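You operate a simulated robot arm through the tools that you are given. There is no shell and no other tool.

Carry out the task below with a simulated robot arm. There is one attempt and no reset: what you move stays moved.

Task
Put things in order on the top of the sample bench. At the end: the yellow cable cap from the top of the sample bench stands on top of the grey battery pack (marked "Pack T-46"); the black tape measure from the top of the sample bench stands where the black rubber block stood; the white gauge block from the top of the sample bench stands where the black tape measure stood; the black rubber block from the top of the sample bench stands where the black rubber sleeve stood; the black rubber sleeve from the top of the sample bench is on the brown card box (marked "Primer"); whatever was shut is shut again. Leave all else as you found it, and nothing knocked over. Set down upright: rubber sleeve.

The check looks at the end state, three seconds after you hand in, the way a careful person would. Anything else that was tipped, shoved, dropped, spilled or broken makes it a failure. A push-on lid holds only when it is set on centred and level and pressed home; a screw cap is set on level and turned clockwise until tight.

Robot
A 6-joint arm with a two-finger parallel gripper, fixed in place. Base frame: the origin is on the floor under the middle of its stand, x ahead of it, y to its left, z up; the work surface is at about z = 80. Readings come in cm, degrees, newtons and seconds.
With the tool pointing down near the work surface it reaches from about 34 to 76 cm from the base axis. Its first joint turns from -66.0 to 66.0 degrees. Payload 2.45 kg.
Tool frame: the origin (TCP) lies between the finger pads and is the grasp point; the fingertips stand 2.4 cm ahead of it; z points along the fingers, y is the line along which they close. The gripper opens to 6.8 cm. The fingers are 1.7 cm wide and 1 cm thick; the gripper's body (4 by 7 cm) begins 4.1 cm behind the TCP.
Orientation is that of the tool frame in the base frame, as a unit quaternion [x, y, z, w]. With the fingers straight down and closing along the base's y, the tool's x points along the base's -x, its y along +y and its z along -z.

Tools
- The arm moves only by the tool play_rows. Its argument "targets" is one flat list of numbers, 7 for each row, row after row: the shift along the tool's x, y, z in m, then the turn, a rotation vector about the tool's x, y, z in degrees, then the gripper command, from -1 (fully open) to 1 (shut), values between in proportion. In form: [tx, ty, tz, ax, ay, az, grip, tx, ty, tz, ax, ay, az, grip, ...]. A call has 1 to 20 rows; each row is the pose to reach, as a shift and turn from the pose commanded when the call began, along the tool's axes at that moment. A row lasts 0.2 s, in which the tool goes at most 5 cm and 8.6 degrees; a call with a longer step from one row to the next is refused whole, and so is a gripper value outside its range. Where a pose cannot be reached the arm comes as near as it can. A force on the tool above 40 N (or 10 N above the force at the start of the call, whichever is more), or a blocked arm, ends the call early, and 0.2 s more pass. The fingers move at their own pace (about 10.8 cm/s each) and stop on an object; they squeeze with about 26 N. The grip force told is the motor's: it shows also when the fingers shut on nothing. Time passes only in rows, and 0.2 s behind the last, so rows that repeat a pose let the fingers close. The reply holds the time, the measured pose of the TCP, the force on the tool along the base axes, the opening and the grip force, in the units named above and with some noise, with the torque about the TCP (base axes, N m) and any sound that the robot's microphone picked up.
- Cameras (640 x 400 px; columns grow to the right, rows downward): "scene" is fixed at [17.51, 42.22, 146.75]; the picture's right is [-0.65, -0.76, 0.00], its down [-0.41, 0.35, -0.84] and it looks along [0.64, -0.55, -0.54] (base axes); focal length 320 px, centre (320, 200). "wrist" rides on the gripper at [8.4, 1.1, -7.5] in the tool frame; the picture's right is [-0.13, 0.99, 0.00], its down [-0.60, -0.08, -0.79] and it looks along [-0.79, -0.10, 0.61] (tool axes); focal length 251 px, centre (320, 200). There is no depth. A picture from a camera that has moved, and an enlarged one, comes with that camera's place and axes in the base frame and with its lens.
- camera(camera): a new picture of that camera. It takes no simulated time.
- inspect(camera, box): a new picture of the part [left, top, right, bottom] of that camera's present view, enlarged. It takes no simulated time.
- finish_job(): hands the job in; it is judged then, once.

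Places have to be worked out from the pictures, the camera data and where the tool is seen. Open the gripper and draw the arm clear of the work before you hand the job in, unless the task says otherwise.

The tools are called after ">>>" as a command line: name --argument value ..., lists and objects as JSON in quotes. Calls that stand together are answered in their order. play_rows: Moves the arm, as the interface text tells. Its arguments: {"type":"object","properties":{"targets":{"type":"array","items":{"type":"number"}}},"required":["targets"]} The other tools are called the same way: camera (camera) takes a picture; inspect (camera, box) takes an enlarged picture of a part of a camera's view; finish_job () hands the job in.

At the start:

```text
time_s: 0.0
tool_pos: [43.55, 0.33, 117.65]
ee_rot: [-0.001, 1.0, 0.001, 0.0]
ft_force: [-0.6, 0.4, -0.1]
moment: [-0.02, -0.01, 0.03]
opening: 6.8
grip_force: 0.1
```

scene: 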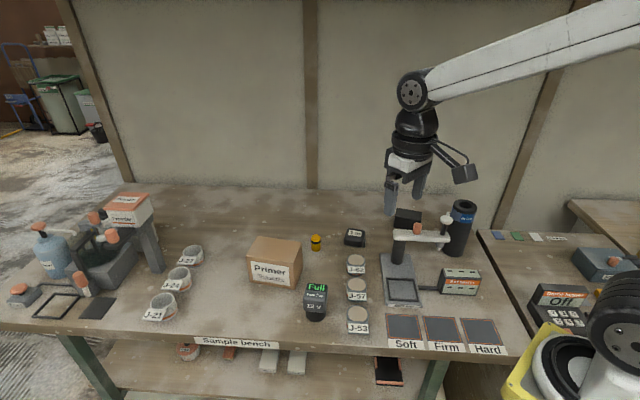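
wrist: 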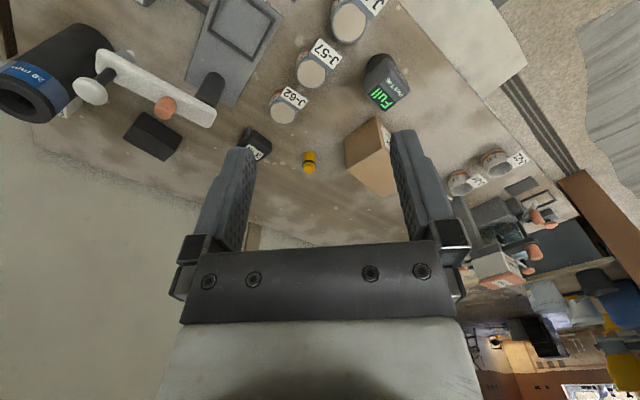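

I start by looking closely at the bench to identify each of the named objects.

>>> inspect --camera "scene" --box '[230, 190, 390, 290]'

>>> inspect --camera "scene" --box '[340, 180, 500, 280]'

>>> inspect --camera "scene" --box '[280, 260, 520, 400]'

>>> inspect --camera "scene" --box '[0, 180, 220, 330]'

>>> inspect --camera "scene" --box '[470, 200, 640, 330]'

>>> inspect --camera "wrist" --box '[0, 0, 240, 170]'

>>> inspect --camera "wrist" --box '[230, 0, 430, 200]'

>>> inspect --camera "wrist" --box '[400, 120, 640, 320]'

```text
4.00 times, centred on (310, 240) of scene
camera zoom: at [17.51, 42.22, 146.75], right [-0.65, -0.76, 0.0], down [-0.41, 0.35, -0.84], along [0.64, -0.55, -0.54], focal length 1280 px, centre (360, 40)
```

zoom: 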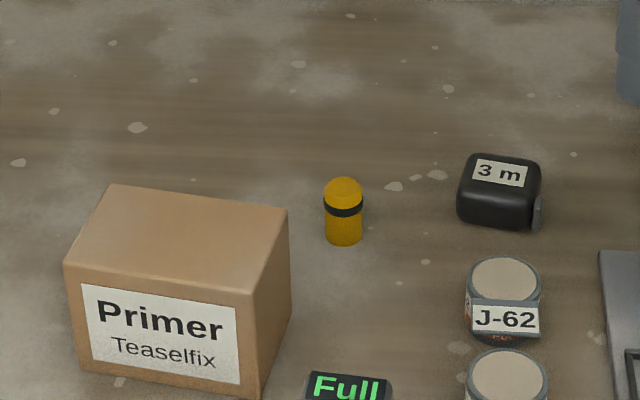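

```text
4.00 times, centred on (420, 230) of scene
camera zoom: at [17.51, 42.22, 146.75], right [-0.65, -0.76, 0.0], down [-0.41, 0.35, -0.84], along [0.64, -0.55, -0.54], focal length 1280 px, centre (-80, 80)
```

zoom: 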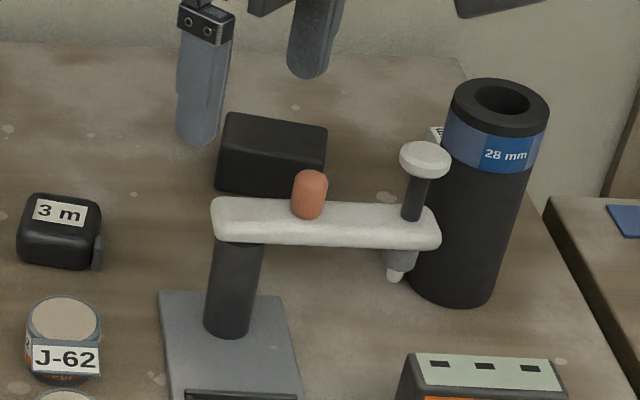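

```text
2.67 times, centred on (400, 330) of scene
camera zoom: at [17.51, 42.22, 146.75], right [-0.65, -0.76, 0.0], down [-0.41, 0.35, -0.84], along [0.64, -0.55, -0.54], focal length 853 px, centre (107, -147)
```

zoom: 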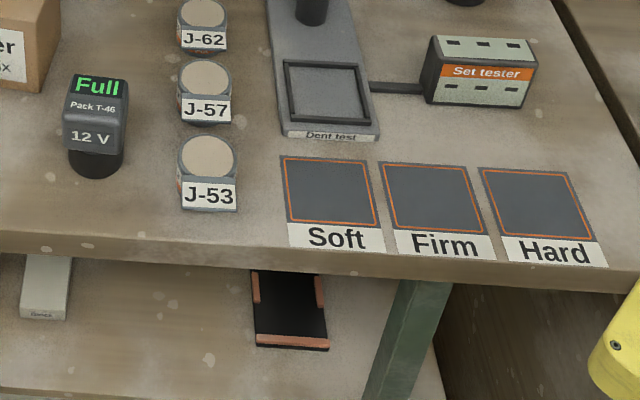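

```text
2.67 times, centred on (110, 255) of scene
camera zoom: at [17.51, 42.22, 146.75], right [-0.65, -0.76, 0.0], down [-0.41, 0.35, -0.84], along [0.64, -0.55, -0.54], focal length 853 px, centre (880, 53)
```

zoom: 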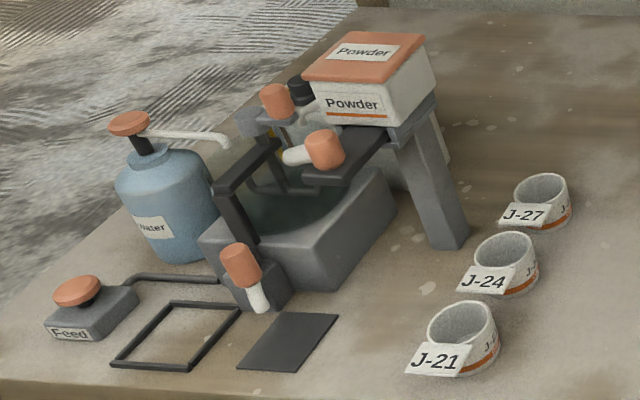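

```text
3.08 times, centred on (555, 265) of scene
camera zoom: at [17.51, 42.22, 146.75], right [-0.65, -0.76, 0.0], down [-0.41, 0.35, -0.84], along [0.64, -0.55, -0.54], focal length 984 px, centre (-403, 0)
```

zoom: 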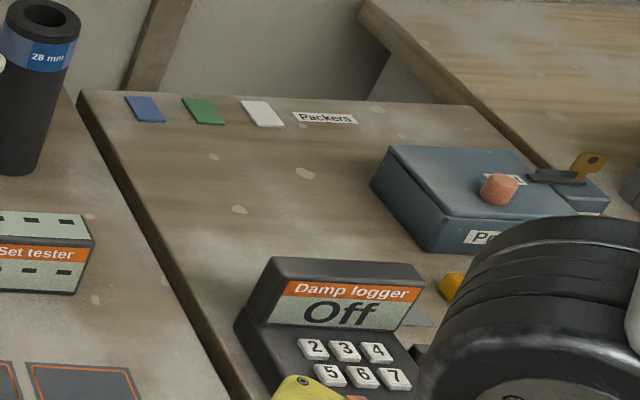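

```text
2.35 times, centred on (120, 85) of wrist
camera zoom: at [35.22, 1.53, 125.13], right [0.13, 0.99, 0.0], down [0.6, -0.08, 0.79], along [0.79, -0.1, -0.61], focal length 592 px, centre (791, 471)
```

zoom: 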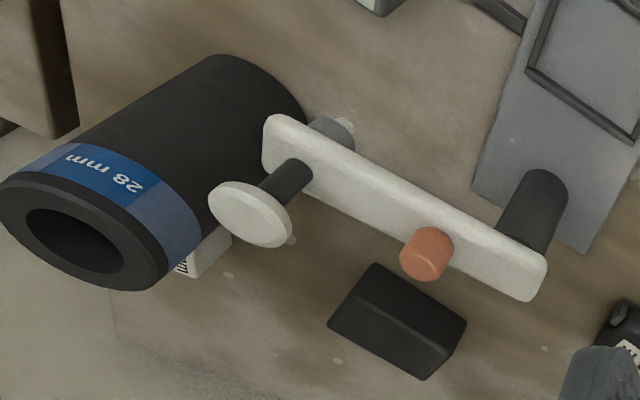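

```text
2.00 times, centred on (330, 100) of wrist
camera zoom: at [35.22, 1.53, 125.13], right [0.13, 0.99, 0.0], down [0.6, -0.08, 0.79], along [0.79, -0.1, -0.61], focal length 503 px, centre (300, 400)
```

zoom: 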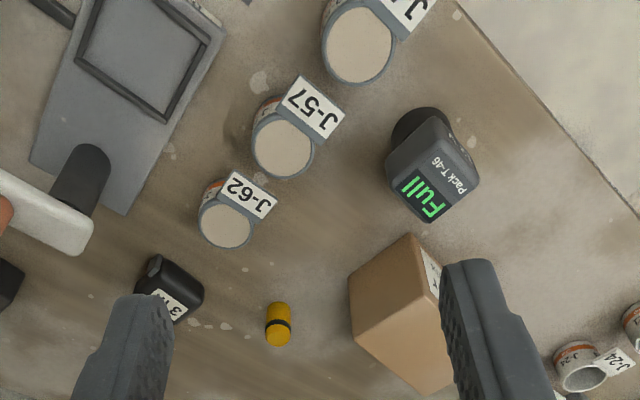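

```text
2.00 times, centred on (520, 220) of wrist
camera zoom: at [35.22, 1.53, 125.13], right [0.13, 0.99, 0.0], down [0.6, -0.08, 0.79], along [0.79, -0.1, -0.61], focal length 503 px, centre (-80, 160)
```

zoom: 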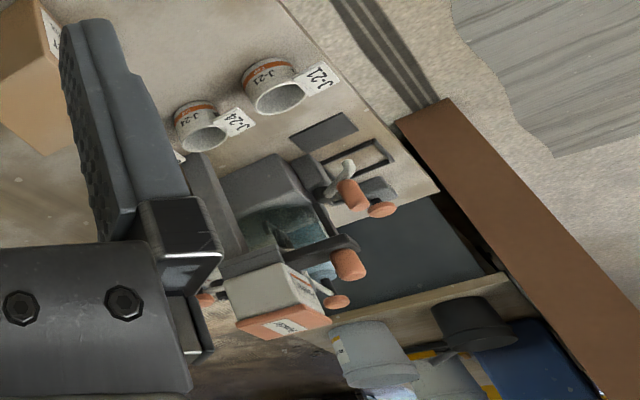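

The sleeve, rubber block, tape measure and yellow cap are visible, and a white piece sits behind the sleeve. I raise the arm and swing it to the right to look down on that group with the wrist camera.

>>> play_rows --targets '[-0.008, -0.032, -0.009, 0, 0, 4, -1, -0.016, -0.063, -0.018, 0, 0, 8, -1, -0.024, -0.095, -0.028, 0, 0, 12, -1, -0.032, -0.126, -0.037, 0, 0, 16, -1, -0.04, -0.158, -0.046, 0, 0, 20, -1, -0.048, -0.19, -0.055, 0, 0, 24, -1, -0.056, -0.221, -0.064, 0, 0, 27, -1, -0.0645, -0.253, -0.0735, 0, 0, 30, -1]'

>>> camera --camera "wrist"

>>> camera --camera "scene"

```text
time_s: 1.8
tool_pos: [50.04, -24.99, 124.75]
ee_rot: [0.259, 0.966, 0.0, 0.0]
ft_force: [0.0, 0.3, -0.7]
moment: [0.01, 0.02, -0.01]
opening: 6.82
grip_force: 0.0
```

```text
taken
camera wrist: at [43.35, -19.87, 132.32], right [0.61, 0.79, 0.0], down [0.48, -0.37, 0.79], along [0.63, -0.48, -0.61], focal length 251 px, centre (320, 200)
```

wrist: 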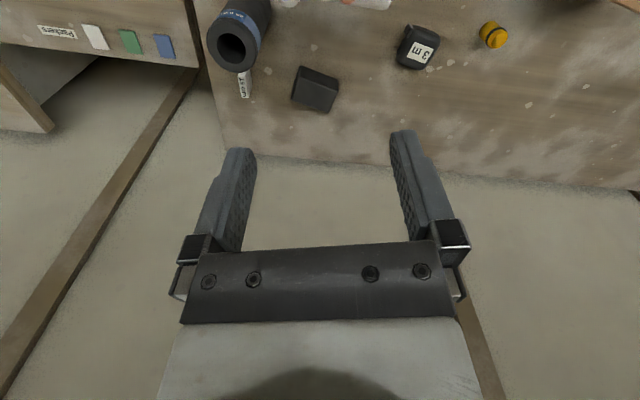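

```text
taken
```

scene: 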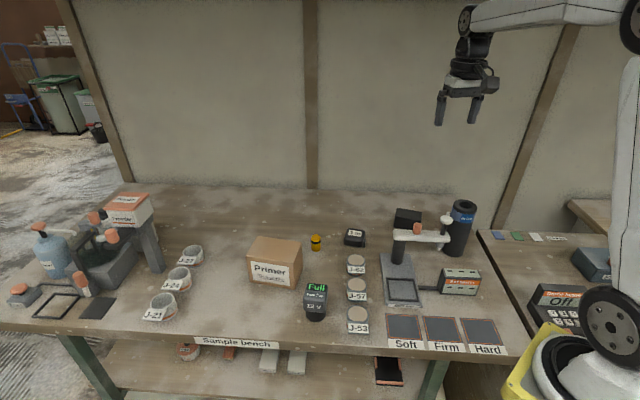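

The view is too shallow, so I tilt the tool about its y axis so that the wrist camera looks almost straight down on the bench.

>>> play_rows --targets '[0, 0, 0, 0, 8, 0, -1, 0, 0, 0, 0, 16, 0, -1, 0, 0, 0, 0, 24, 0, -1, 0, 0, 0, 0, 32, 0, -1, 0, 0, 0, 0, 40, 0, -1]'

>>> camera --camera "wrist"

```text
time_s: 3.0
tool_pos: [47.18, -23.18, 121.03]
ee_rot: [0.243, 0.908, 0.087, -0.328]
ft_force: [-1.4, 0.4, -0.1]
moment: [-0.03, -0.02, 0.04]
opening: 6.83
grip_force: 0.1
out of reach, approached as far as the arm can: row 4, 5
```

```text
taken
camera wrist: at [46.41, -21.42, 132.16], right [0.58, 0.81, -0.08], down [0.8, -0.55, 0.22], along [0.13, -0.2, -0.97], focal length 251 px, centre (320, 200)
```

wrist: 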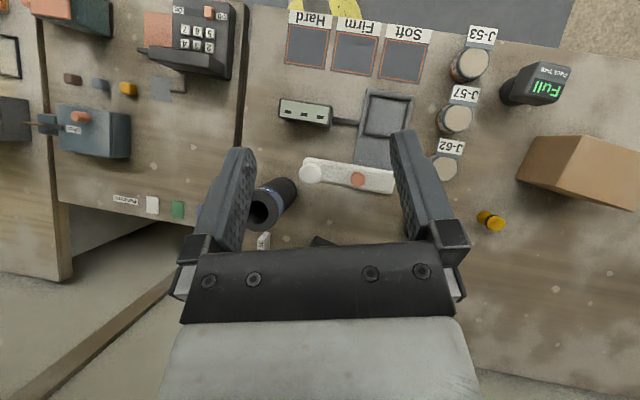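

Now a near top-down view is available; I enlarge the parts around the sleeve, gauge block, tester and pack.

>>> inspect --camera "wrist" --box '[200, 130, 360, 260]'

>>> inspect --camera "wrist" --box '[420, 40, 640, 240]'

>>> inspect --camera "wrist" --box '[230, 0, 430, 150]'

>>> inspect --camera "scene" --box '[400, 190, 500, 270]'

>>> inspect --camera "scene" --box '[290, 270, 370, 340]'

```text
3.08 times, centred on (280, 195) of wrist
camera zoom: at [46.41, -21.42, 132.16], right [0.58, 0.81, -0.08], down [0.8, -0.55, 0.22], along [0.13, -0.2, -0.97], focal length 774 px, centre (443, 215)
```

zoom: 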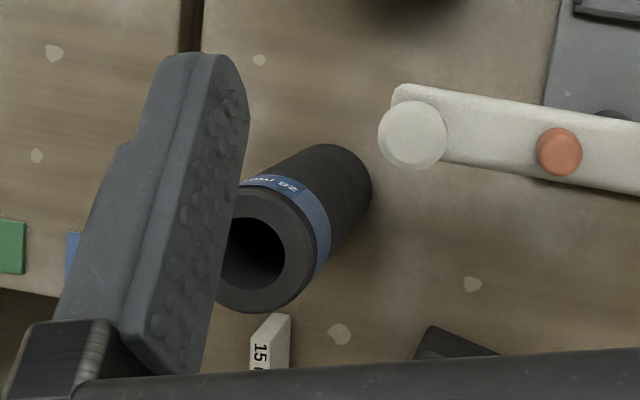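

```text
2.00 times, centred on (530, 140) of wrist
camera zoom: at [46.41, -21.42, 132.16], right [0.58, 0.81, -0.08], down [0.8, -0.55, 0.22], along [0.13, -0.2, -0.97], focal length 503 px, centre (-100, 320)
```

zoom: 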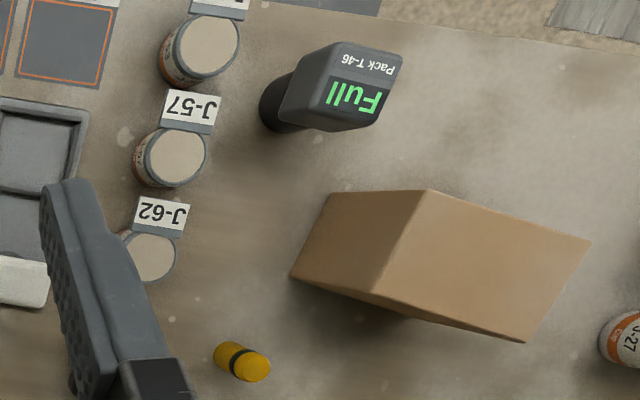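

```text
2.67 times, centred on (330, 75) of wrist
camera zoom: at [46.41, -21.42, 132.16], right [0.58, 0.81, -0.08], down [0.8, -0.55, 0.22], along [0.13, -0.2, -0.97], focal length 670 px, centre (293, 533)
```

zoom: 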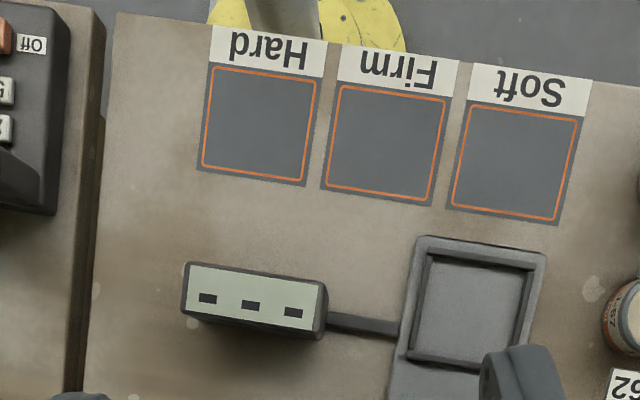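

```text
5.00 times, centred on (450, 230) of scene
camera zoom: at [17.51, 42.22, 146.75], right [-0.65, -0.76, 0.0], down [-0.41, 0.35, -0.84], along [0.64, -0.55, -0.54], focal length 1599 px, centre (-330, 50)
```

zoom: 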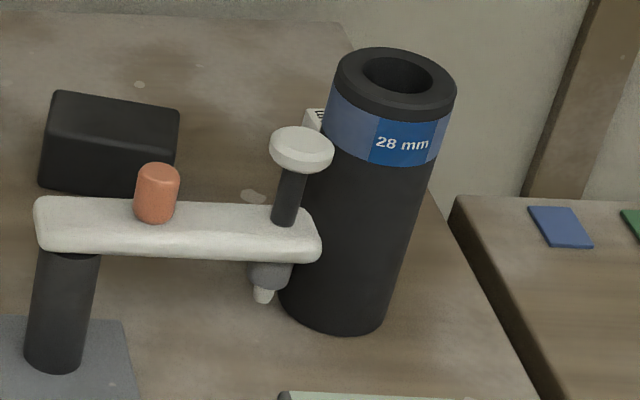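

```text
5.71 times, centred on (330, 305) of scene
camera zoom: at [17.51, 42.22, 146.75], right [-0.65, -0.76, 0.0], down [-0.41, 0.35, -0.84], along [0.64, -0.55, -0.54], focal length 1828 px, centre (263, -400)
```

zoom: 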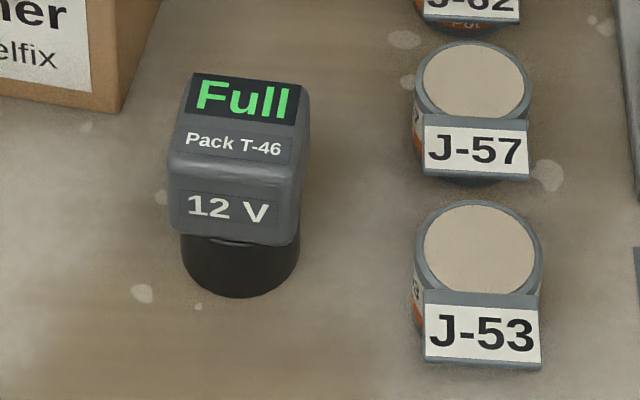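

The gripper hides the block from here. I tilt back to fingers-down and check the resulting pose before going to a better side view.

>>> play_rows --targets '[0, 0, 0, 0, -8, 0, -1, 0, 0, 0, 0, -16, 0, -1, 0, 0, 0, 0, -24, 0, -1, 0, 0, 0, 0, -32, 0, -1, 0, 0, 0, 0, -40, 0, -1]'

```text
time_s: 4.2
tool_pos: [47.05, -23.22, 120.9]
ee_rot: [0.258, 0.966, 0.0, 0.001]
ft_force: [-0.9, -1.2, 0.5]
moment: [-0.02, -0.01, -0.03]
opening: 6.81
grip_force: 0.0
```

The tool is vertical again at (47, -23, 121). I lower to about z=112 and turn 25° further so the camera looks across the block, gauge block and sleeve.

>>> play_rows --targets '[0, 0, 0.02, 0, 0, 6, -1, 0, 0, 0.045, 0, 0, 12, -1, 0, 0, 0.07, 0, 0, 18, -1, 0, 0, 0.09, 0, 0, 25, -1]'

>>> camera --camera "wrist"

```text
time_s: 5.2
tool_pos: [47.33, -23.11, 111.97]
ee_rot: [0.463, 0.887, 0.0, 0.0]
ft_force: [0.4, 0.3, -0.4]
moment: [-0.02, -0.01, -0.01]
opening: 6.79
grip_force: 0.0
```

```text
taken
camera wrist: at [43.35, -15.66, 119.48], right [0.89, 0.46, 0.0], down [0.28, -0.54, 0.79], along [0.37, -0.7, -0.61], focal length 251 px, centre (320, 200)
```

wrist: 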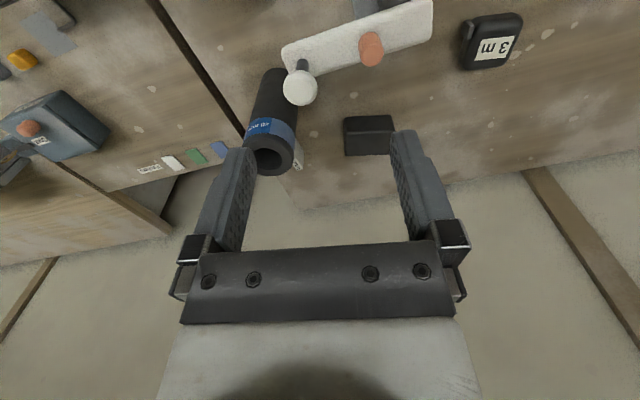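

>>> inspect --camera "wrist" --box '[220, 50, 420, 190]'

>>> inspect --camera "wrist" --box '[240, 60, 320, 180]'

>>> inspect --camera "wrist" --box '[330, 0, 530, 170]'

```text
2.86 times, centred on (320, 120) of wrist
camera zoom: at [43.35, -15.66, 119.48], right [0.89, 0.46, 0.0], down [0.28, -0.54, 0.79], along [0.37, -0.7, -0.61], focal length 718 px, centre (320, 429)
```

zoom: 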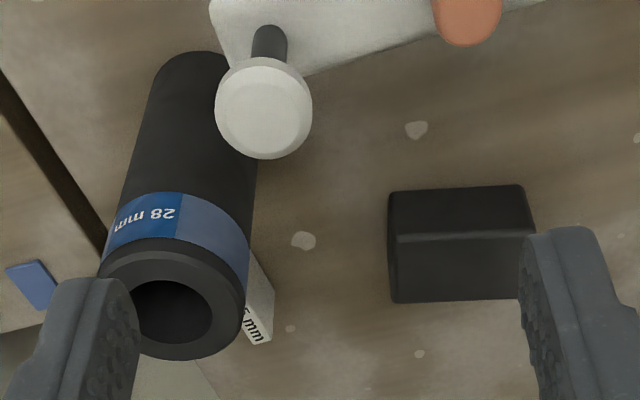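

```text
3.33 times, centred on (280, 120) of wrist
camera zoom: at [43.35, -15.66, 119.48], right [0.89, 0.46, 0.0], down [0.28, -0.54, 0.79], along [0.37, -0.7, -0.61], focal length 838 px, centre (453, 467)
```

zoom: 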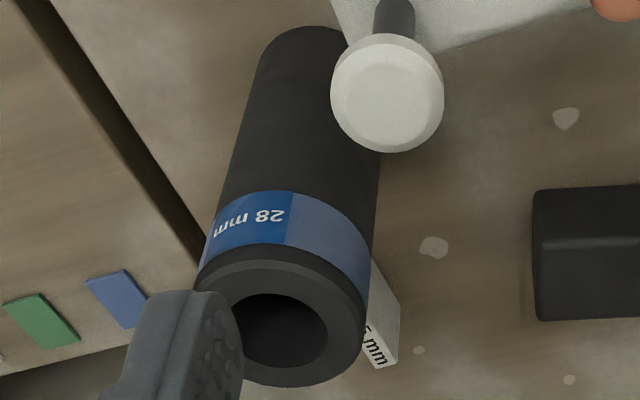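

```text
2.35 times, centred on (430, 85) of wrist
camera zoom: at [43.35, -15.66, 119.48], right [0.89, 0.46, 0.0], down [0.28, -0.54, 0.79], along [0.37, -0.7, -0.61], focal length 592 px, centre (61, 471)
```

zoom: 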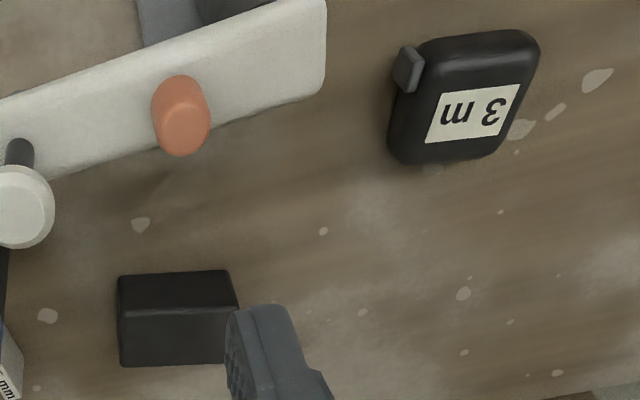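

I have the sleeve rim at about (47.6, -37.5, 96.9), roughly 6.2 cm across with a ~3.5 cm bore, and the tester knob at (47.4, -27.5, 96.7). Now I move toward the middle to look closely at the box, pack, yellow cap and tape measure.

>>> play_rows --targets '[-0.015, 0.03, -0.005, 0, 0, -7, -1, -0.03, 0.06, -0.01, 0, 0, -14, -1, -0.05, 0.09, -0.01, 0, 0, -21, -1, -0.065, 0.12, -0.015, 0, 0, -28, -1, -0.085, 0.15, -0.02, 0, 0, -35, -1, -0.1, 0.17, -0.02, 0, 0, -42, -1, -0.11, 0.19, -0.02, 0, 0, -49, -1, -0.12, 0.21, -0.02, 0, 0, -55, -1]'

>>> camera --camera "wrist"

```text
time_s: 7.0
tool_pos: [71.35, -21.14, 113.84]
ee_rot: [-0.001, 1.0, -0.001, -0.001]
ft_force: [-0.6, 0.4, 0.1]
moment: [-0.01, 0.04, 0.0]
opening: 6.8
grip_force: 0.1
```

```text
taken
camera wrist: at [63.01, -19.91, 121.52], right [0.13, 0.99, 0.0], down [0.61, -0.08, 0.79], along [0.79, -0.1, -0.61], focal length 251 px, centre (320, 200)
```

wrist: 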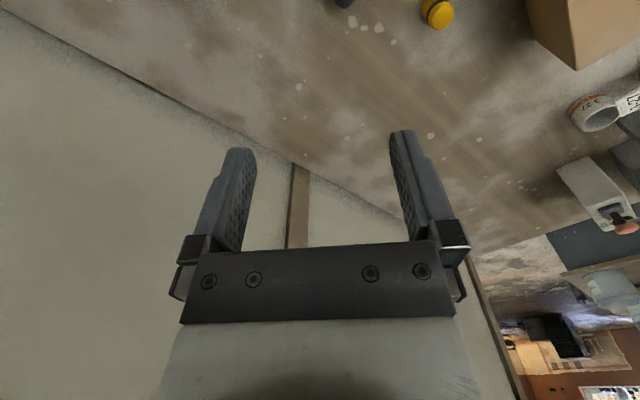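

I mis-shifted in the turned tool axes (harmlessly; it also shows reach at r=74 and z=114). Tool is now aligned with the base, so I move to about (50, 3, 114).

>>> play_rows --targets '[0.03, 0.034, 0, 0, 0, 0, -1, 0.06, 0.068, 0, 0, 0, 0, -1, 0.09, 0.102, 0, 0, 0, 0, -1, 0.12, 0.136, 0, 0, 0, 0, -1, 0.15, 0.17, 0, 0, 0, 0, -1, 0.18, 0.205, 0, 0, 0, 0, -1, 0.2135, 0.24, 0, 0, 0, 0, -1]'

>>> camera --camera "wrist"

>>> inspect --camera "wrist" --box '[200, 0, 440, 190]'

```text
time_s: 8.6
tool_pos: [49.9, 3.08, 114.21]
ee_rot: [0.0, 1.0, 0.0, -0.001]
ft_force: [-0.1, 0.0, 0.4]
moment: [-0.02, -0.02, -0.03]
opening: 6.83
grip_force: 0.1
```

```text
taken
camera wrist: at [41.52, 4.28, 121.74], right [0.13, 0.99, 0.0], down [0.6, -0.08, 0.79], along [0.79, -0.1, -0.61], focal length 251 px, centre (320, 200)
```

wrist: 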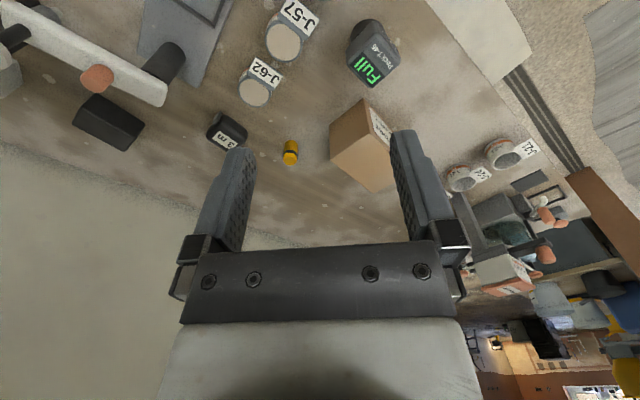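

```text
2.11 times, centred on (320, 95) of wrist
camera zoom: at [41.52, 4.28, 121.74], right [0.13, 0.99, 0.0], down [0.6, -0.08, 0.79], along [0.79, -0.1, -0.61], focal length 529 px, centre (320, 421)
```

zoom: 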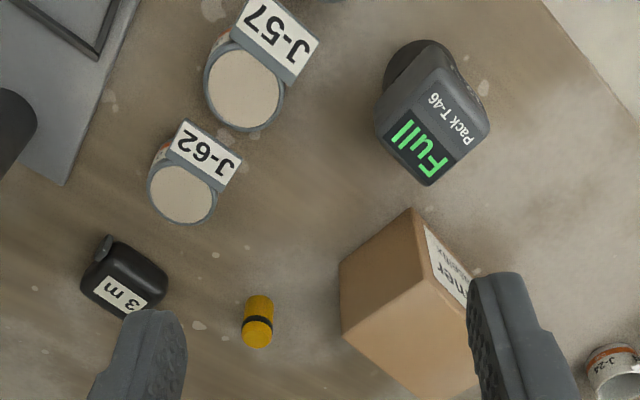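

I now have estimates: box centre about (74, 9) with top at z≈90.1, pack top about (56.4, 9.6, 89.5), yellow cap (75.4, -6.1), tape (69.8, -17.3), rubber block (64.8, -37.3), sleeve axis (47.6, -37.5). I go above the sleeve's near wall with the fingers closing radially and half open, and look.

>>> play_rows --targets '[0.004, -0.039, 0, 0, 0, -5.2, -0.5, 0.008, -0.078, 0, 0, 0, -10.4, 0, 0.013, -0.117, 0, 0, 0, -15.5, 0, 0.017, -0.156, 0, 0, 0, -20.7, 0, 0.021, -0.196, 0, 0, 0, -25.9, 0, 0.025, -0.235, 0, 0, 0, -31.1, 0, 0.029, -0.274, 0, 0, 0, -36.3, 0, 0.034, -0.313, 0.01, 0, 0, -41.4, 0, 0.038, -0.352, 0.03, 0, 0, -46.6, 0, 0.042, -0.391, 0.06, 0, 0, -51.8, 0, 0.042, -0.391, 0.085, 0, 0, -51.8, 0]'

>>> camera --camera "wrist"

>>> inspect --camera "wrist" --box '[220, 60, 420, 200]'

>>> inspect --camera "scene" --box '[400, 150, 500, 250]'

```text
time_s: 11.0
tool_pos: [45.77, -36.29, 105.54]
ee_rot: [-0.437, 0.899, 0.001, 0.0]
ft_force: [0.5, -0.2, 0.2]
moment: [0.01, 0.01, 0.0]
opening: 3.4
grip_force: 0.1
```

```text
taken
camera wrist: at [39.76, -42.11, 113.03], right [-0.7, 0.71, 0.0], down [0.43, 0.43, 0.79], along [0.57, 0.56, -0.61], focal length 251 px, centre (320, 200)
```

wrist: 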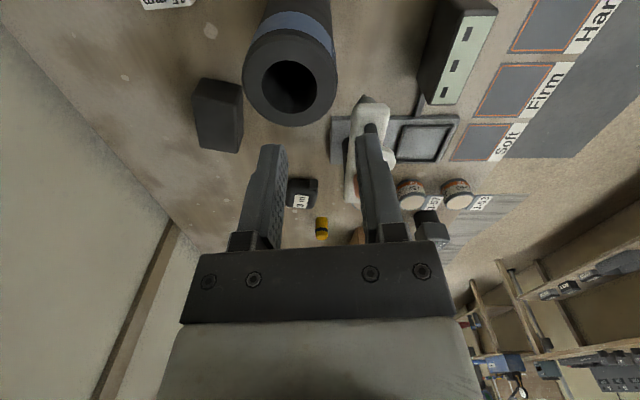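

```text
2.86 times, centred on (320, 130) of wrist
camera zoom: at [39.76, -42.11, 113.03], right [-0.7, 0.71, 0.0], down [0.43, 0.43, 0.79], along [0.57, 0.56, -0.61], focal length 718 px, centre (320, 400)
```

zoom: 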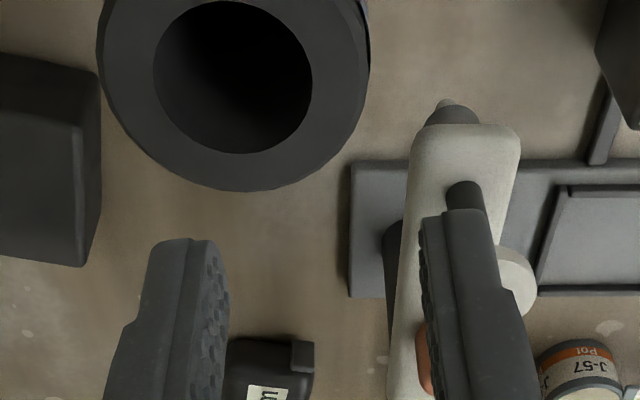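

```text
4.00 times, centred on (450, 200) of scene
camera zoom: at [17.51, 42.21, 146.75], right [-0.66, -0.76, 0.0], down [-0.41, 0.35, -0.84], along [0.64, -0.55, -0.54], focal length 1280 px, centre (-200, 200)
```

zoom: 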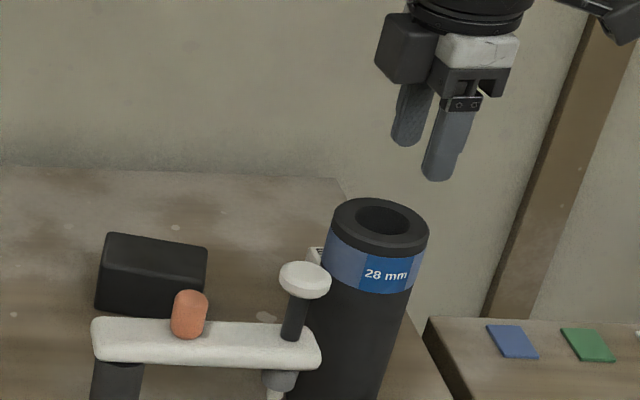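

The rim centre comes out at about (47.55, -37.4); the wall middle is about 2.5 cm from it, so I shift ~0.5 cm toward the base and descend with one finger going into the bore, part way first.

>>> play_rows --targets '[-0.002, 0.0047, 0, 0, 0, 0, 0, -0.002, 0.0047, 0.02, 0, 0, 0, 0, -0.002, 0.0047, 0.04, 0, 0, 0, 0, -0.002, 0.0047, 0.055, 0, 0, 0, 0]'

>>> camera --camera "wrist"

>>> inspect --camera "scene" --box '[400, 150, 500, 250]'

```text
time_s: 12.0
tool_pos: [45.53, -35.55, 99.89]
ee_rot: [-0.437, 0.899, 0.0, 0.0]
ft_force: [0.6, 1.1, 0.0]
moment: [-0.02, 0.0, 0.0]
opening: 3.42
grip_force: 0.0
```

```text
taken
camera wrist: at [39.63, -41.44, 107.48], right [-0.7, 0.71, 0.0], down [0.44, 0.43, 0.79], along [0.57, 0.56, -0.61], focal length 251 px, centre (320, 200)
```

wrist: 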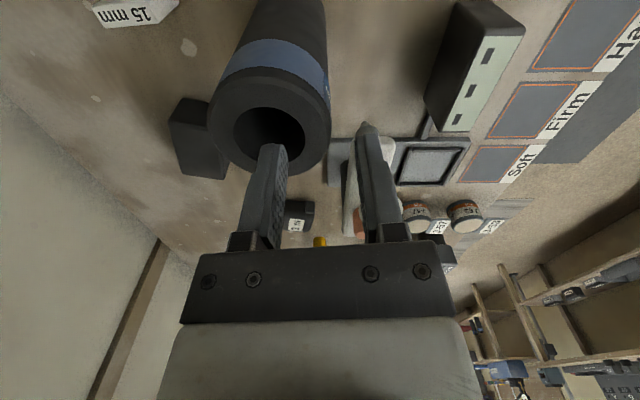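

```text
4.00 times, centred on (450, 200) of scene
camera zoom: at [17.51, 42.22, 146.75], right [-0.65, -0.76, 0.0], down [-0.41, 0.35, -0.84], along [0.64, -0.55, -0.54], focal length 1280 px, centre (-200, 200)
```

zoom: 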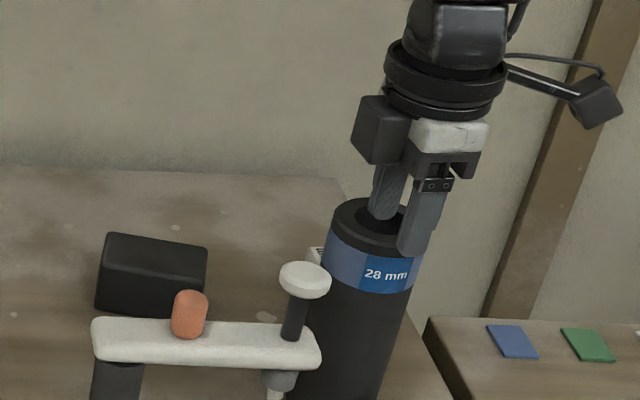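

>>> inspect --camera "wrist" --box '[200, 70, 420, 220]'

```text
2.67 times, centred on (310, 145) of wrist
camera zoom: at [39.63, -41.44, 107.48], right [-0.7, 0.71, 0.0], down [0.44, 0.43, 0.79], along [0.57, 0.56, -0.61], focal length 670 px, centre (347, 347)
```

zoom: 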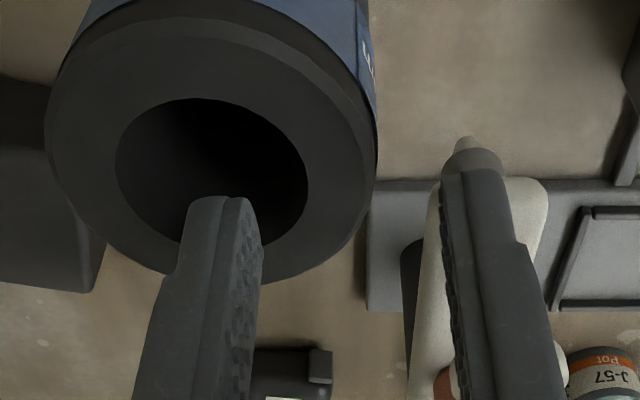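

The image confirms the wall lies centred between the fingers and the inner finger drops into the bore. I descend 6 cm more so the grip is about 3 cm below the rim.

>>> play_rows --targets '[0, 0, 0.015, 0, 0, 0, 0, 0, 0, 0.03, 0, 0, 0, 0, 0, 0, 0.045, 0, 0, 0, 0, 0, 0, 0.055, 0, 0, 0, 0, 0, 0, 0.06, 0, 0, 0, 0]'

>>> camera --camera "wrist"

>>> inspect --camera "scene" --box '[400, 150, 500, 250]'

```text
time_s: 13.2
tool_pos: [45.51, -35.81, 94.05]
ee_rot: [-0.436, 0.9, 0.0, 0.0]
ft_force: [1.4, 1.2, -0.9]
moment: [0.01, 0.01, 0.01]
opening: 3.38
grip_force: 0.1
```

```text
taken
camera wrist: at [39.59, -41.54, 101.5], right [-0.7, 0.71, 0.0], down [0.44, 0.43, 0.79], along [0.57, 0.55, -0.61], focal length 251 px, centre (320, 200)
```

wrist: 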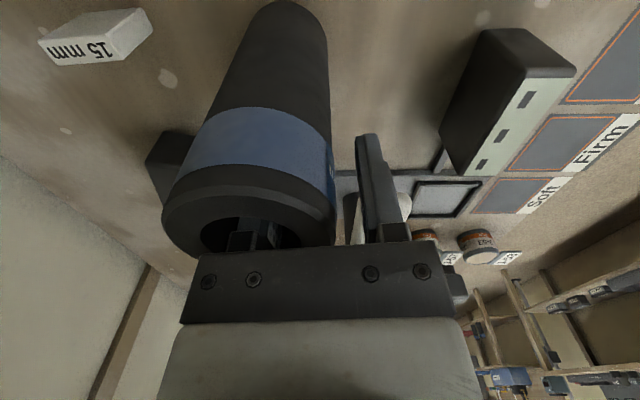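

```text
4.00 times, centred on (450, 200) of scene
camera zoom: at [17.51, 42.22, 146.75], right [-0.65, -0.76, 0.0], down [-0.41, 0.35, -0.84], along [0.64, -0.55, -0.54], focal length 1280 px, centre (-200, 200)
```

zoom: 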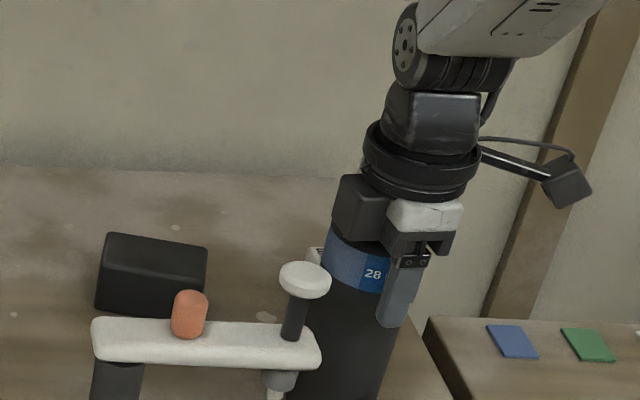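

Both fingers straddle the wall with no contact force. I close gently in steps.

>>> play_rows --targets '[0, 0, 0, 0, 0, 0, 0.2, 0, 0, 0, 0, 0, 0, 0.35, 0, 0, 0, 0, 0, 0, 0.45, 0, 0, 0, 0, 0, 0, 0.55, 0, 0, 0, 0, 0, 0, 0.65, 0, 0, 0, 0, 0, 0, 0.8, 0, 0, 0, 0, 0, 0, 1, 0, 0, 0, 0, 0, 0, 1, 0, 0, 0, 0, 0, 0, 1]'

>>> inspect --camera "scene" --box '[400, 150, 500, 250]'

>>> inspect --camera "wrist" --box '[0, 0, 340, 260]'

```text
time_s: 15.2
tool_pos: [45.48, -35.63, 93.98]
ee_rot: [-0.437, 0.899, 0.0, -0.001]
ft_force: [-0.5, -0.5, 0.6]
moment: [-0.04, 0.0, -0.05]
opening: 1.21
grip_force: 25.6
```

```text
4.00 times, centred on (450, 200) of scene
camera zoom: at [17.51, 42.22, 146.75], right [-0.65, -0.76, 0.0], down [-0.41, 0.35, -0.84], along [0.64, -0.55, -0.54], focal length 1280 px, centre (-200, 200)
```

zoom: 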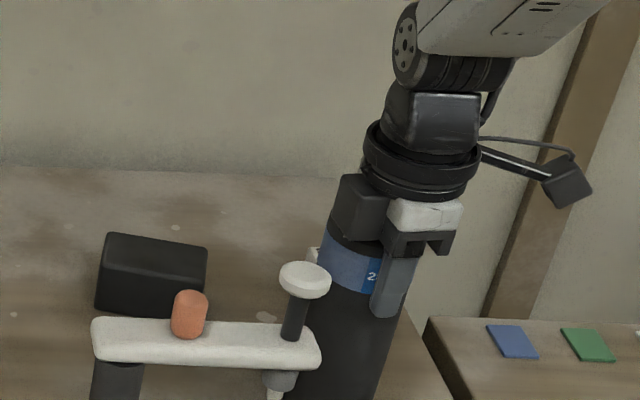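

```text
1.54 times, centred on (170, 130) of wrist
camera zoom: at [39.58, -41.53, 101.53], right [-0.7, 0.71, 0.0], down [0.44, 0.43, 0.79], along [0.57, 0.55, -0.61], focal length 387 px, centre (551, 308)
```

zoom: 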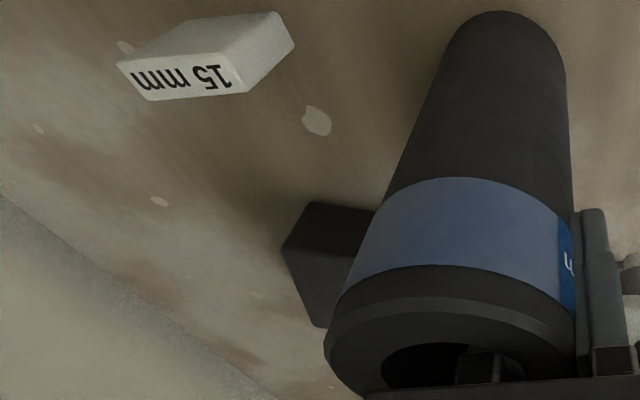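

Gripped at 1.21 cm wall thickness with 25.6 N. I lift a few centimetres and check that the sleeve hangs straight.

>>> play_rows --targets '[0, 0, -0.01, 0, 0, 0, 1, 0, 0, -0.02, 0, 0, 0, 1, 0, 0, -0.035, 0, 0, 0, 1, 0, 0, -0.05, 0, 0, 0, 1]'

>>> camera --camera "scene"

>>> inspect --camera "scene" --box '[400, 150, 500, 250]'

```text
time_s: 16.2
tool_pos: [45.4, -35.68, 99.07]
ee_rot: [-0.437, 0.9, 0.0, 0.0]
ft_force: [-0.3, 0.2, 0.9]
moment: [0.0, -0.01, -0.01]
opening: 1.2
grip_force: 26.0
```

```text
taken
```

scene: 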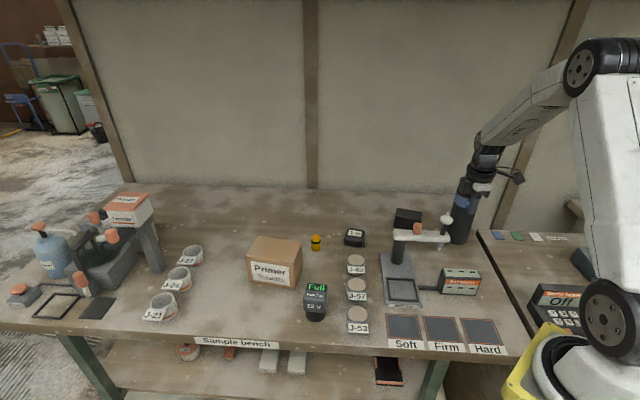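

```text
4.00 times, centred on (450, 200) of scene
camera zoom: at [17.51, 42.22, 146.75], right [-0.65, -0.76, 0.0], down [-0.41, 0.35, -0.84], along [0.64, -0.55, -0.54], focal length 1280 px, centre (-200, 200)
```

zoom: 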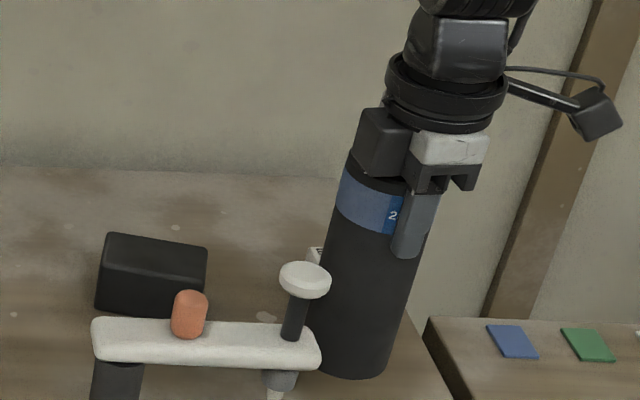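

The sleeve lifted cleanly and hangs straight. I raise it so its bottom clears everything (TCP z≈114).

>>> play_rows --targets '[0, 0, -0.02, 0, 0, 0, 1, 0, 0, -0.045, 0, 0, 0, 1, 0, 0, -0.07, 0, 0, 0, 1, 0, 0, -0.095, 0, 0, 0, 1, 0, 0, -0.12, 0, 0, 0, 1, 0, 0, -0.14, 0, 0, 0, 1, 0, 0, -0.155, 0, 0, 0, 1]'

>>> camera --camera "scene"

>>> camera --camera "wrist"

```text
time_s: 17.8
tool_pos: [45.6, -35.74, 114.49]
ee_rot: [-0.436, 0.9, 0.001, 0.0]
ft_force: [0.0, 0.6, -0.1]
moment: [0.0, -0.05, 0.03]
opening: 1.19
grip_force: 25.6
```

```text
taken
```

scene: 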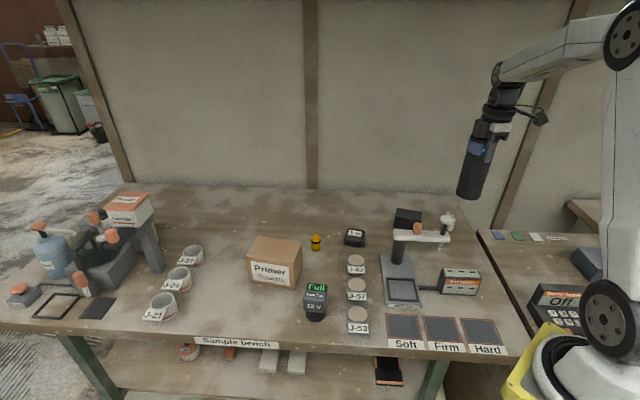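

```text
taken
camera wrist: at [39.58, -41.58, 122.0], right [-0.7, 0.71, 0.0], down [0.44, 0.43, 0.79], along [0.57, 0.56, -0.61], focal length 251 px, centre (320, 200)
```

wrist: 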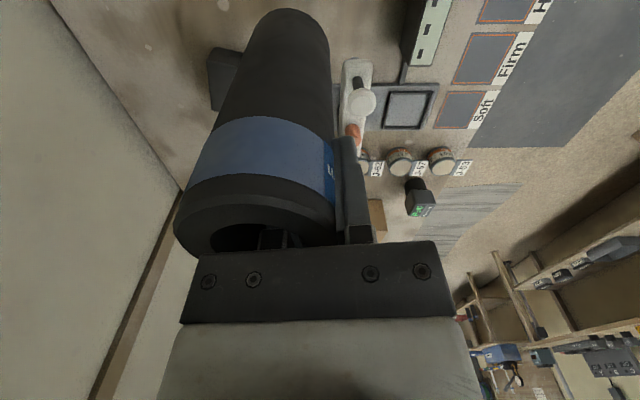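

Sleeve is high and vertical in the pictures. I carry it over to the box, keeping the closing line radial, ending with the sleeve axis over about (73.9, 8.9).

>>> play_rows --targets '[-0.0317, 0.0044, 0, 0, 0, -2.8, 1, -0.0635, 0.0089, 0, 0, 0, -5.6, 1, -0.0952, 0.0133, 0, 0, 0, -8.5, 1, -0.1269, 0.0178, 0, 0, 0, -11.3, 1, -0.1586, 0.0222, 0, 0, 0, -14.1, 1, -0.1904, 0.0266, 0, 0, 0, -16.9, 1, -0.2221, 0.0311, 0, 0, 0, -19.7, 1, -0.2538, 0.0355, 0, 0, 0, -22.5, 1, -0.2855, 0.0399, 0, 0, 0, -25.4, 1, -0.3173, 0.0444, 0, 0, 0, -28.2, 1, -0.349, 0.0488, 0, 0, 0, -31.0, 1, -0.3807, 0.0533, 0, 0, 0, -33.8, 1, -0.4124, 0.0577, 0, 0, 0, -36.6, 1, -0.4442, 0.0621, 0, 0, 0, -39.4, 1, -0.4759, 0.0666, 0, 0, 0, -42.3, 1, -0.4976, 0.0696, 0, 0, 0, -44.2, 1, -0.5076, 0.071, 0, 0, 0, -45.07, 1, -0.5076, 0.071, 0, 0, 0, -45.07, 1]'

>>> camera --camera "scene"

>>> camera --camera "wrist"

```text
time_s: 21.6
tool_pos: [71.42, 8.72, 114.42]
ee_rot: [0.748, -0.663, -0.001, 0.0]
ft_force: [0.6, -0.4, -0.4]
moment: [-0.01, 0.03, 0.04]
opening: 1.19
grip_force: 25.7
```

```text
taken
```

scene: 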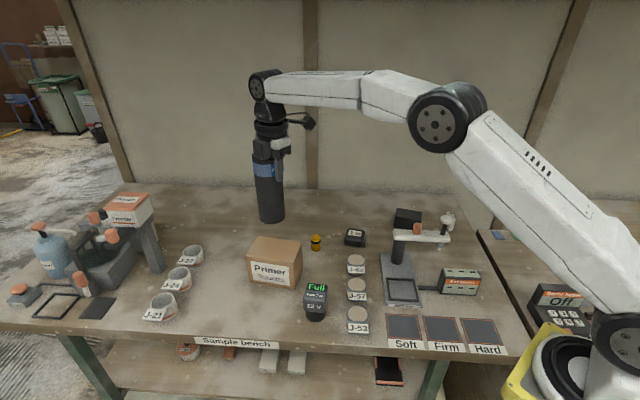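

```text
taken
camera wrist: at [71.31, 0.26, 121.98], right [-1.0, 0.01, 0.0], down [0.01, 0.61, 0.79], along [0.01, 0.79, -0.61], focal length 251 px, centre (320, 200)
```

wrist: 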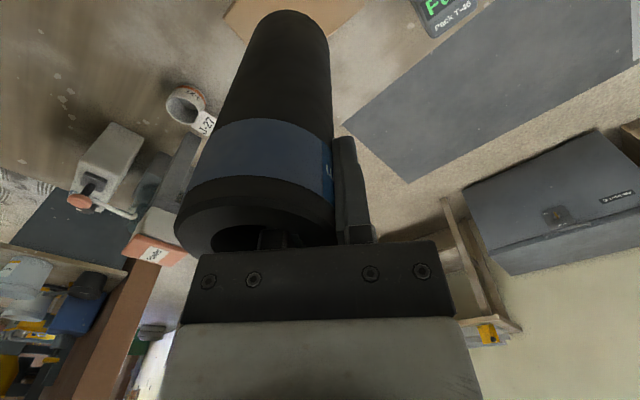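

>>> inspect --camera "scene" --box '[220, 140, 340, 300]'

```text
2.50 times, centred on (280, 220) of scene
camera zoom: at [17.51, 42.22, 146.75], right [-0.65, -0.76, 0.0], down [-0.41, 0.35, -0.84], along [0.64, -0.55, -0.54], focal length 800 px, centre (420, 150)
```

zoom: 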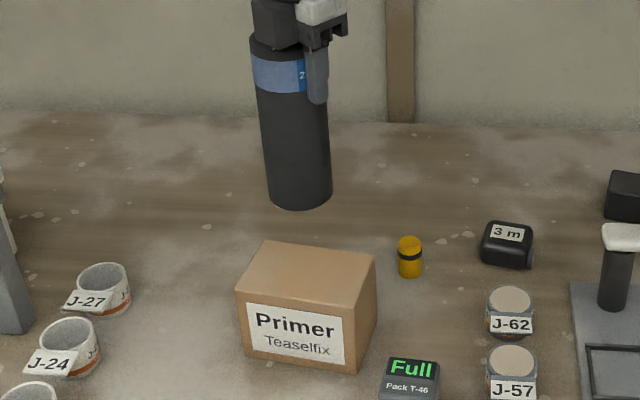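

The sleeve is over the box centre. I lower it to about 0.7 cm above the box top.

>>> play_rows --targets '[0, 0, 0.02, 0, 0, 0, 1, 0, 0, 0.04, 0, 0, 0, 1, 0, 0, 0.06, 0, 0, 0, 1, 0, 0, 0.075, 0, 0, 0, 1, 0, 0, 0.088, 0, 0, 0, 1, 0, 0, 0.094, 0, 0, 0, 1]'

>>> inspect --camera "scene" --box '[220, 140, 340, 300]'

```text
time_s: 23.0
tool_pos: [71.22, 8.56, 105.03]
ee_rot: [0.748, -0.664, 0.0, 0.0]
ft_force: [0.4, -0.1, -0.3]
moment: [0.02, 0.02, 0.01]
opening: 1.21
grip_force: 26.0
```

```text
2.50 times, centred on (280, 220) of scene
camera zoom: at [17.51, 42.22, 146.75], right [-0.65, -0.76, 0.0], down [-0.41, 0.35, -0.84], along [0.64, -0.55, -0.54], focal length 800 px, centre (420, 150)
```

zoom: 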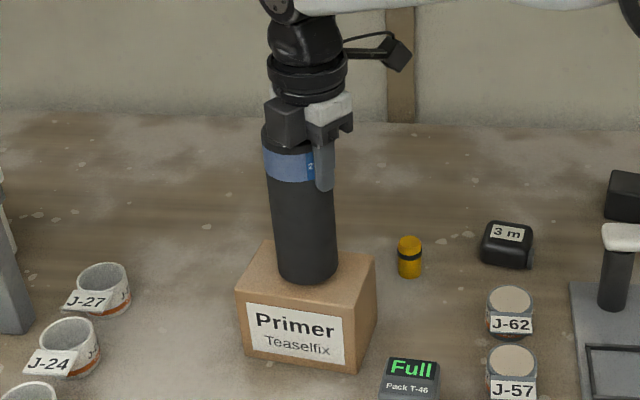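

It is centred over the box. I creep down in millimetre steps until a contact force shows.

>>> play_rows --targets '[0, 0, 0.0015, 0, 0, 0, 1, 0, 0, 0.003, 0, 0, 0, 1, 0, 0, 0.0045, 0, 0, 0, 1, 0, 0, 0.006, 0, 0, 0, 1]'

```text
time_s: 24.0
tool_pos: [71.17, 8.64, 104.53]
ee_rot: [0.748, -0.664, 0.0, 0.001]
ft_force: [0.2, -0.2, 0.2]
moment: [0.02, -0.03, 0.01]
opening: 1.16
grip_force: 25.8
```

>>> play_rows --targets '[0, 0, 0.001, 0, 0, 0, 1, 0, 0, 0.002, 0, 0, 0, 1, 0, 0, 0.003, 0, 0, 0, 1]'

>>> inspect --camera "scene" --box '[240, 190, 320, 290]'

```text
time_s: 24.8
tool_pos: [71.11, 8.69, 104.05]
ee_rot: [0.748, -0.663, 0.0, 0.0]
ft_force: [-0.3, 0.0, 0.6]
moment: [-0.03, 0.03, 0.0]
opening: 1.18
grip_force: 25.9
```

```text
4.00 times, centred on (280, 240) of scene
camera zoom: at [17.51, 42.22, 146.75], right [-0.65, -0.76, 0.0], down [-0.41, 0.35, -0.84], along [0.64, -0.55, -0.54], focal length 1280 px, centre (480, 40)
```

zoom: 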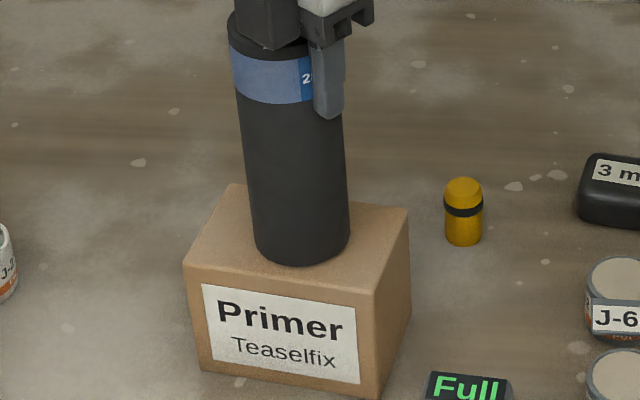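

No contact force yet; I continue downward a millimetre at a time.

>>> play_rows --targets '[0, 0, 0.001, 0, 0, 0, 1, 0, 0, 0.002, 0, 0, 0, 1]'

```text
time_s: 25.4
tool_pos: [71.29, 8.79, 103.99]
ee_rot: [0.748, -0.663, 0.0, 0.0]
ft_force: [0.1, -0.1, 0.5]
moment: [0.03, 0.04, -0.03]
opening: 1.19
grip_force: 26.2
```

>>> play_rows --targets '[0, 0, 0.001, 0, 0, 0, 1, 0, 0, 0.002, 0, 0, 0, 1]'

```text
time_s: 26.0
tool_pos: [71.37, 8.66, 103.88]
ee_rot: [0.748, -0.663, 0.001, -0.001]
ft_force: [-1.6, 1.6, 7.9]
moment: [0.28, 0.24, 0.06]
opening: 1.17
grip_force: 26.4
```

Contact is made (about 8 N). I relax by half a millimetre and open the fingers gently to release.

>>> play_rows --targets '[0, 0, -0.0007, 0, 0, 0, 1, 0, 0, -0.0007, 0, 0, 0, 0.6, 0, 0, -0.0007, 0, 0, 0, 0.5, 0, 0, -0.0007, 0, 0, 0, 0.3, 0, 0, -0.0007, 0, 0, 0, 0.1, 0, 0, -0.0007, 0, 0, 0, 0]'

>>> inspect --camera "scene" --box '[240, 190, 320, 290]'

>>> camera --camera "wrist"

```text
time_s: 27.4
tool_pos: [71.31, 8.66, 103.98]
ee_rot: [0.749, -0.663, 0.0, 0.0]
ft_force: [-0.7, 0.1, 0.6]
moment: [-0.01, -0.01, 0.02]
opening: 3.4
grip_force: 0.0
```

```text
4.00 times, centred on (280, 240) of scene
camera zoom: at [17.51, 42.22, 146.75], right [-0.65, -0.76, 0.0], down [-0.41, 0.35, -0.84], along [0.64, -0.55, -0.54], focal length 1280 px, centre (480, 40)
```

zoom: 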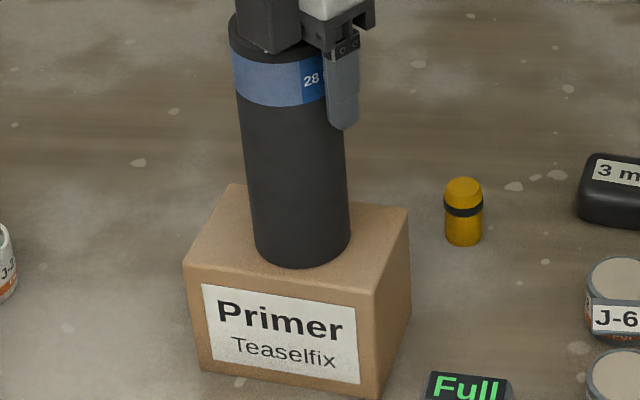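

```text
taken
camera wrist: at [71.24, 0.2, 111.46], right [-1.0, 0.01, 0.0], down [0.01, 0.61, 0.79], along [0.01, 0.79, -0.61], focal length 251 px, centre (320, 200)
```

wrist: 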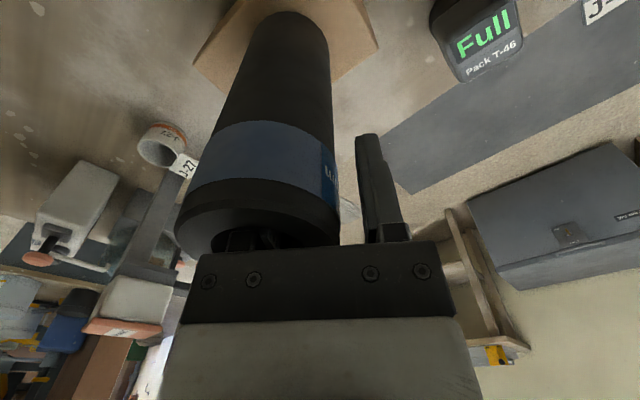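

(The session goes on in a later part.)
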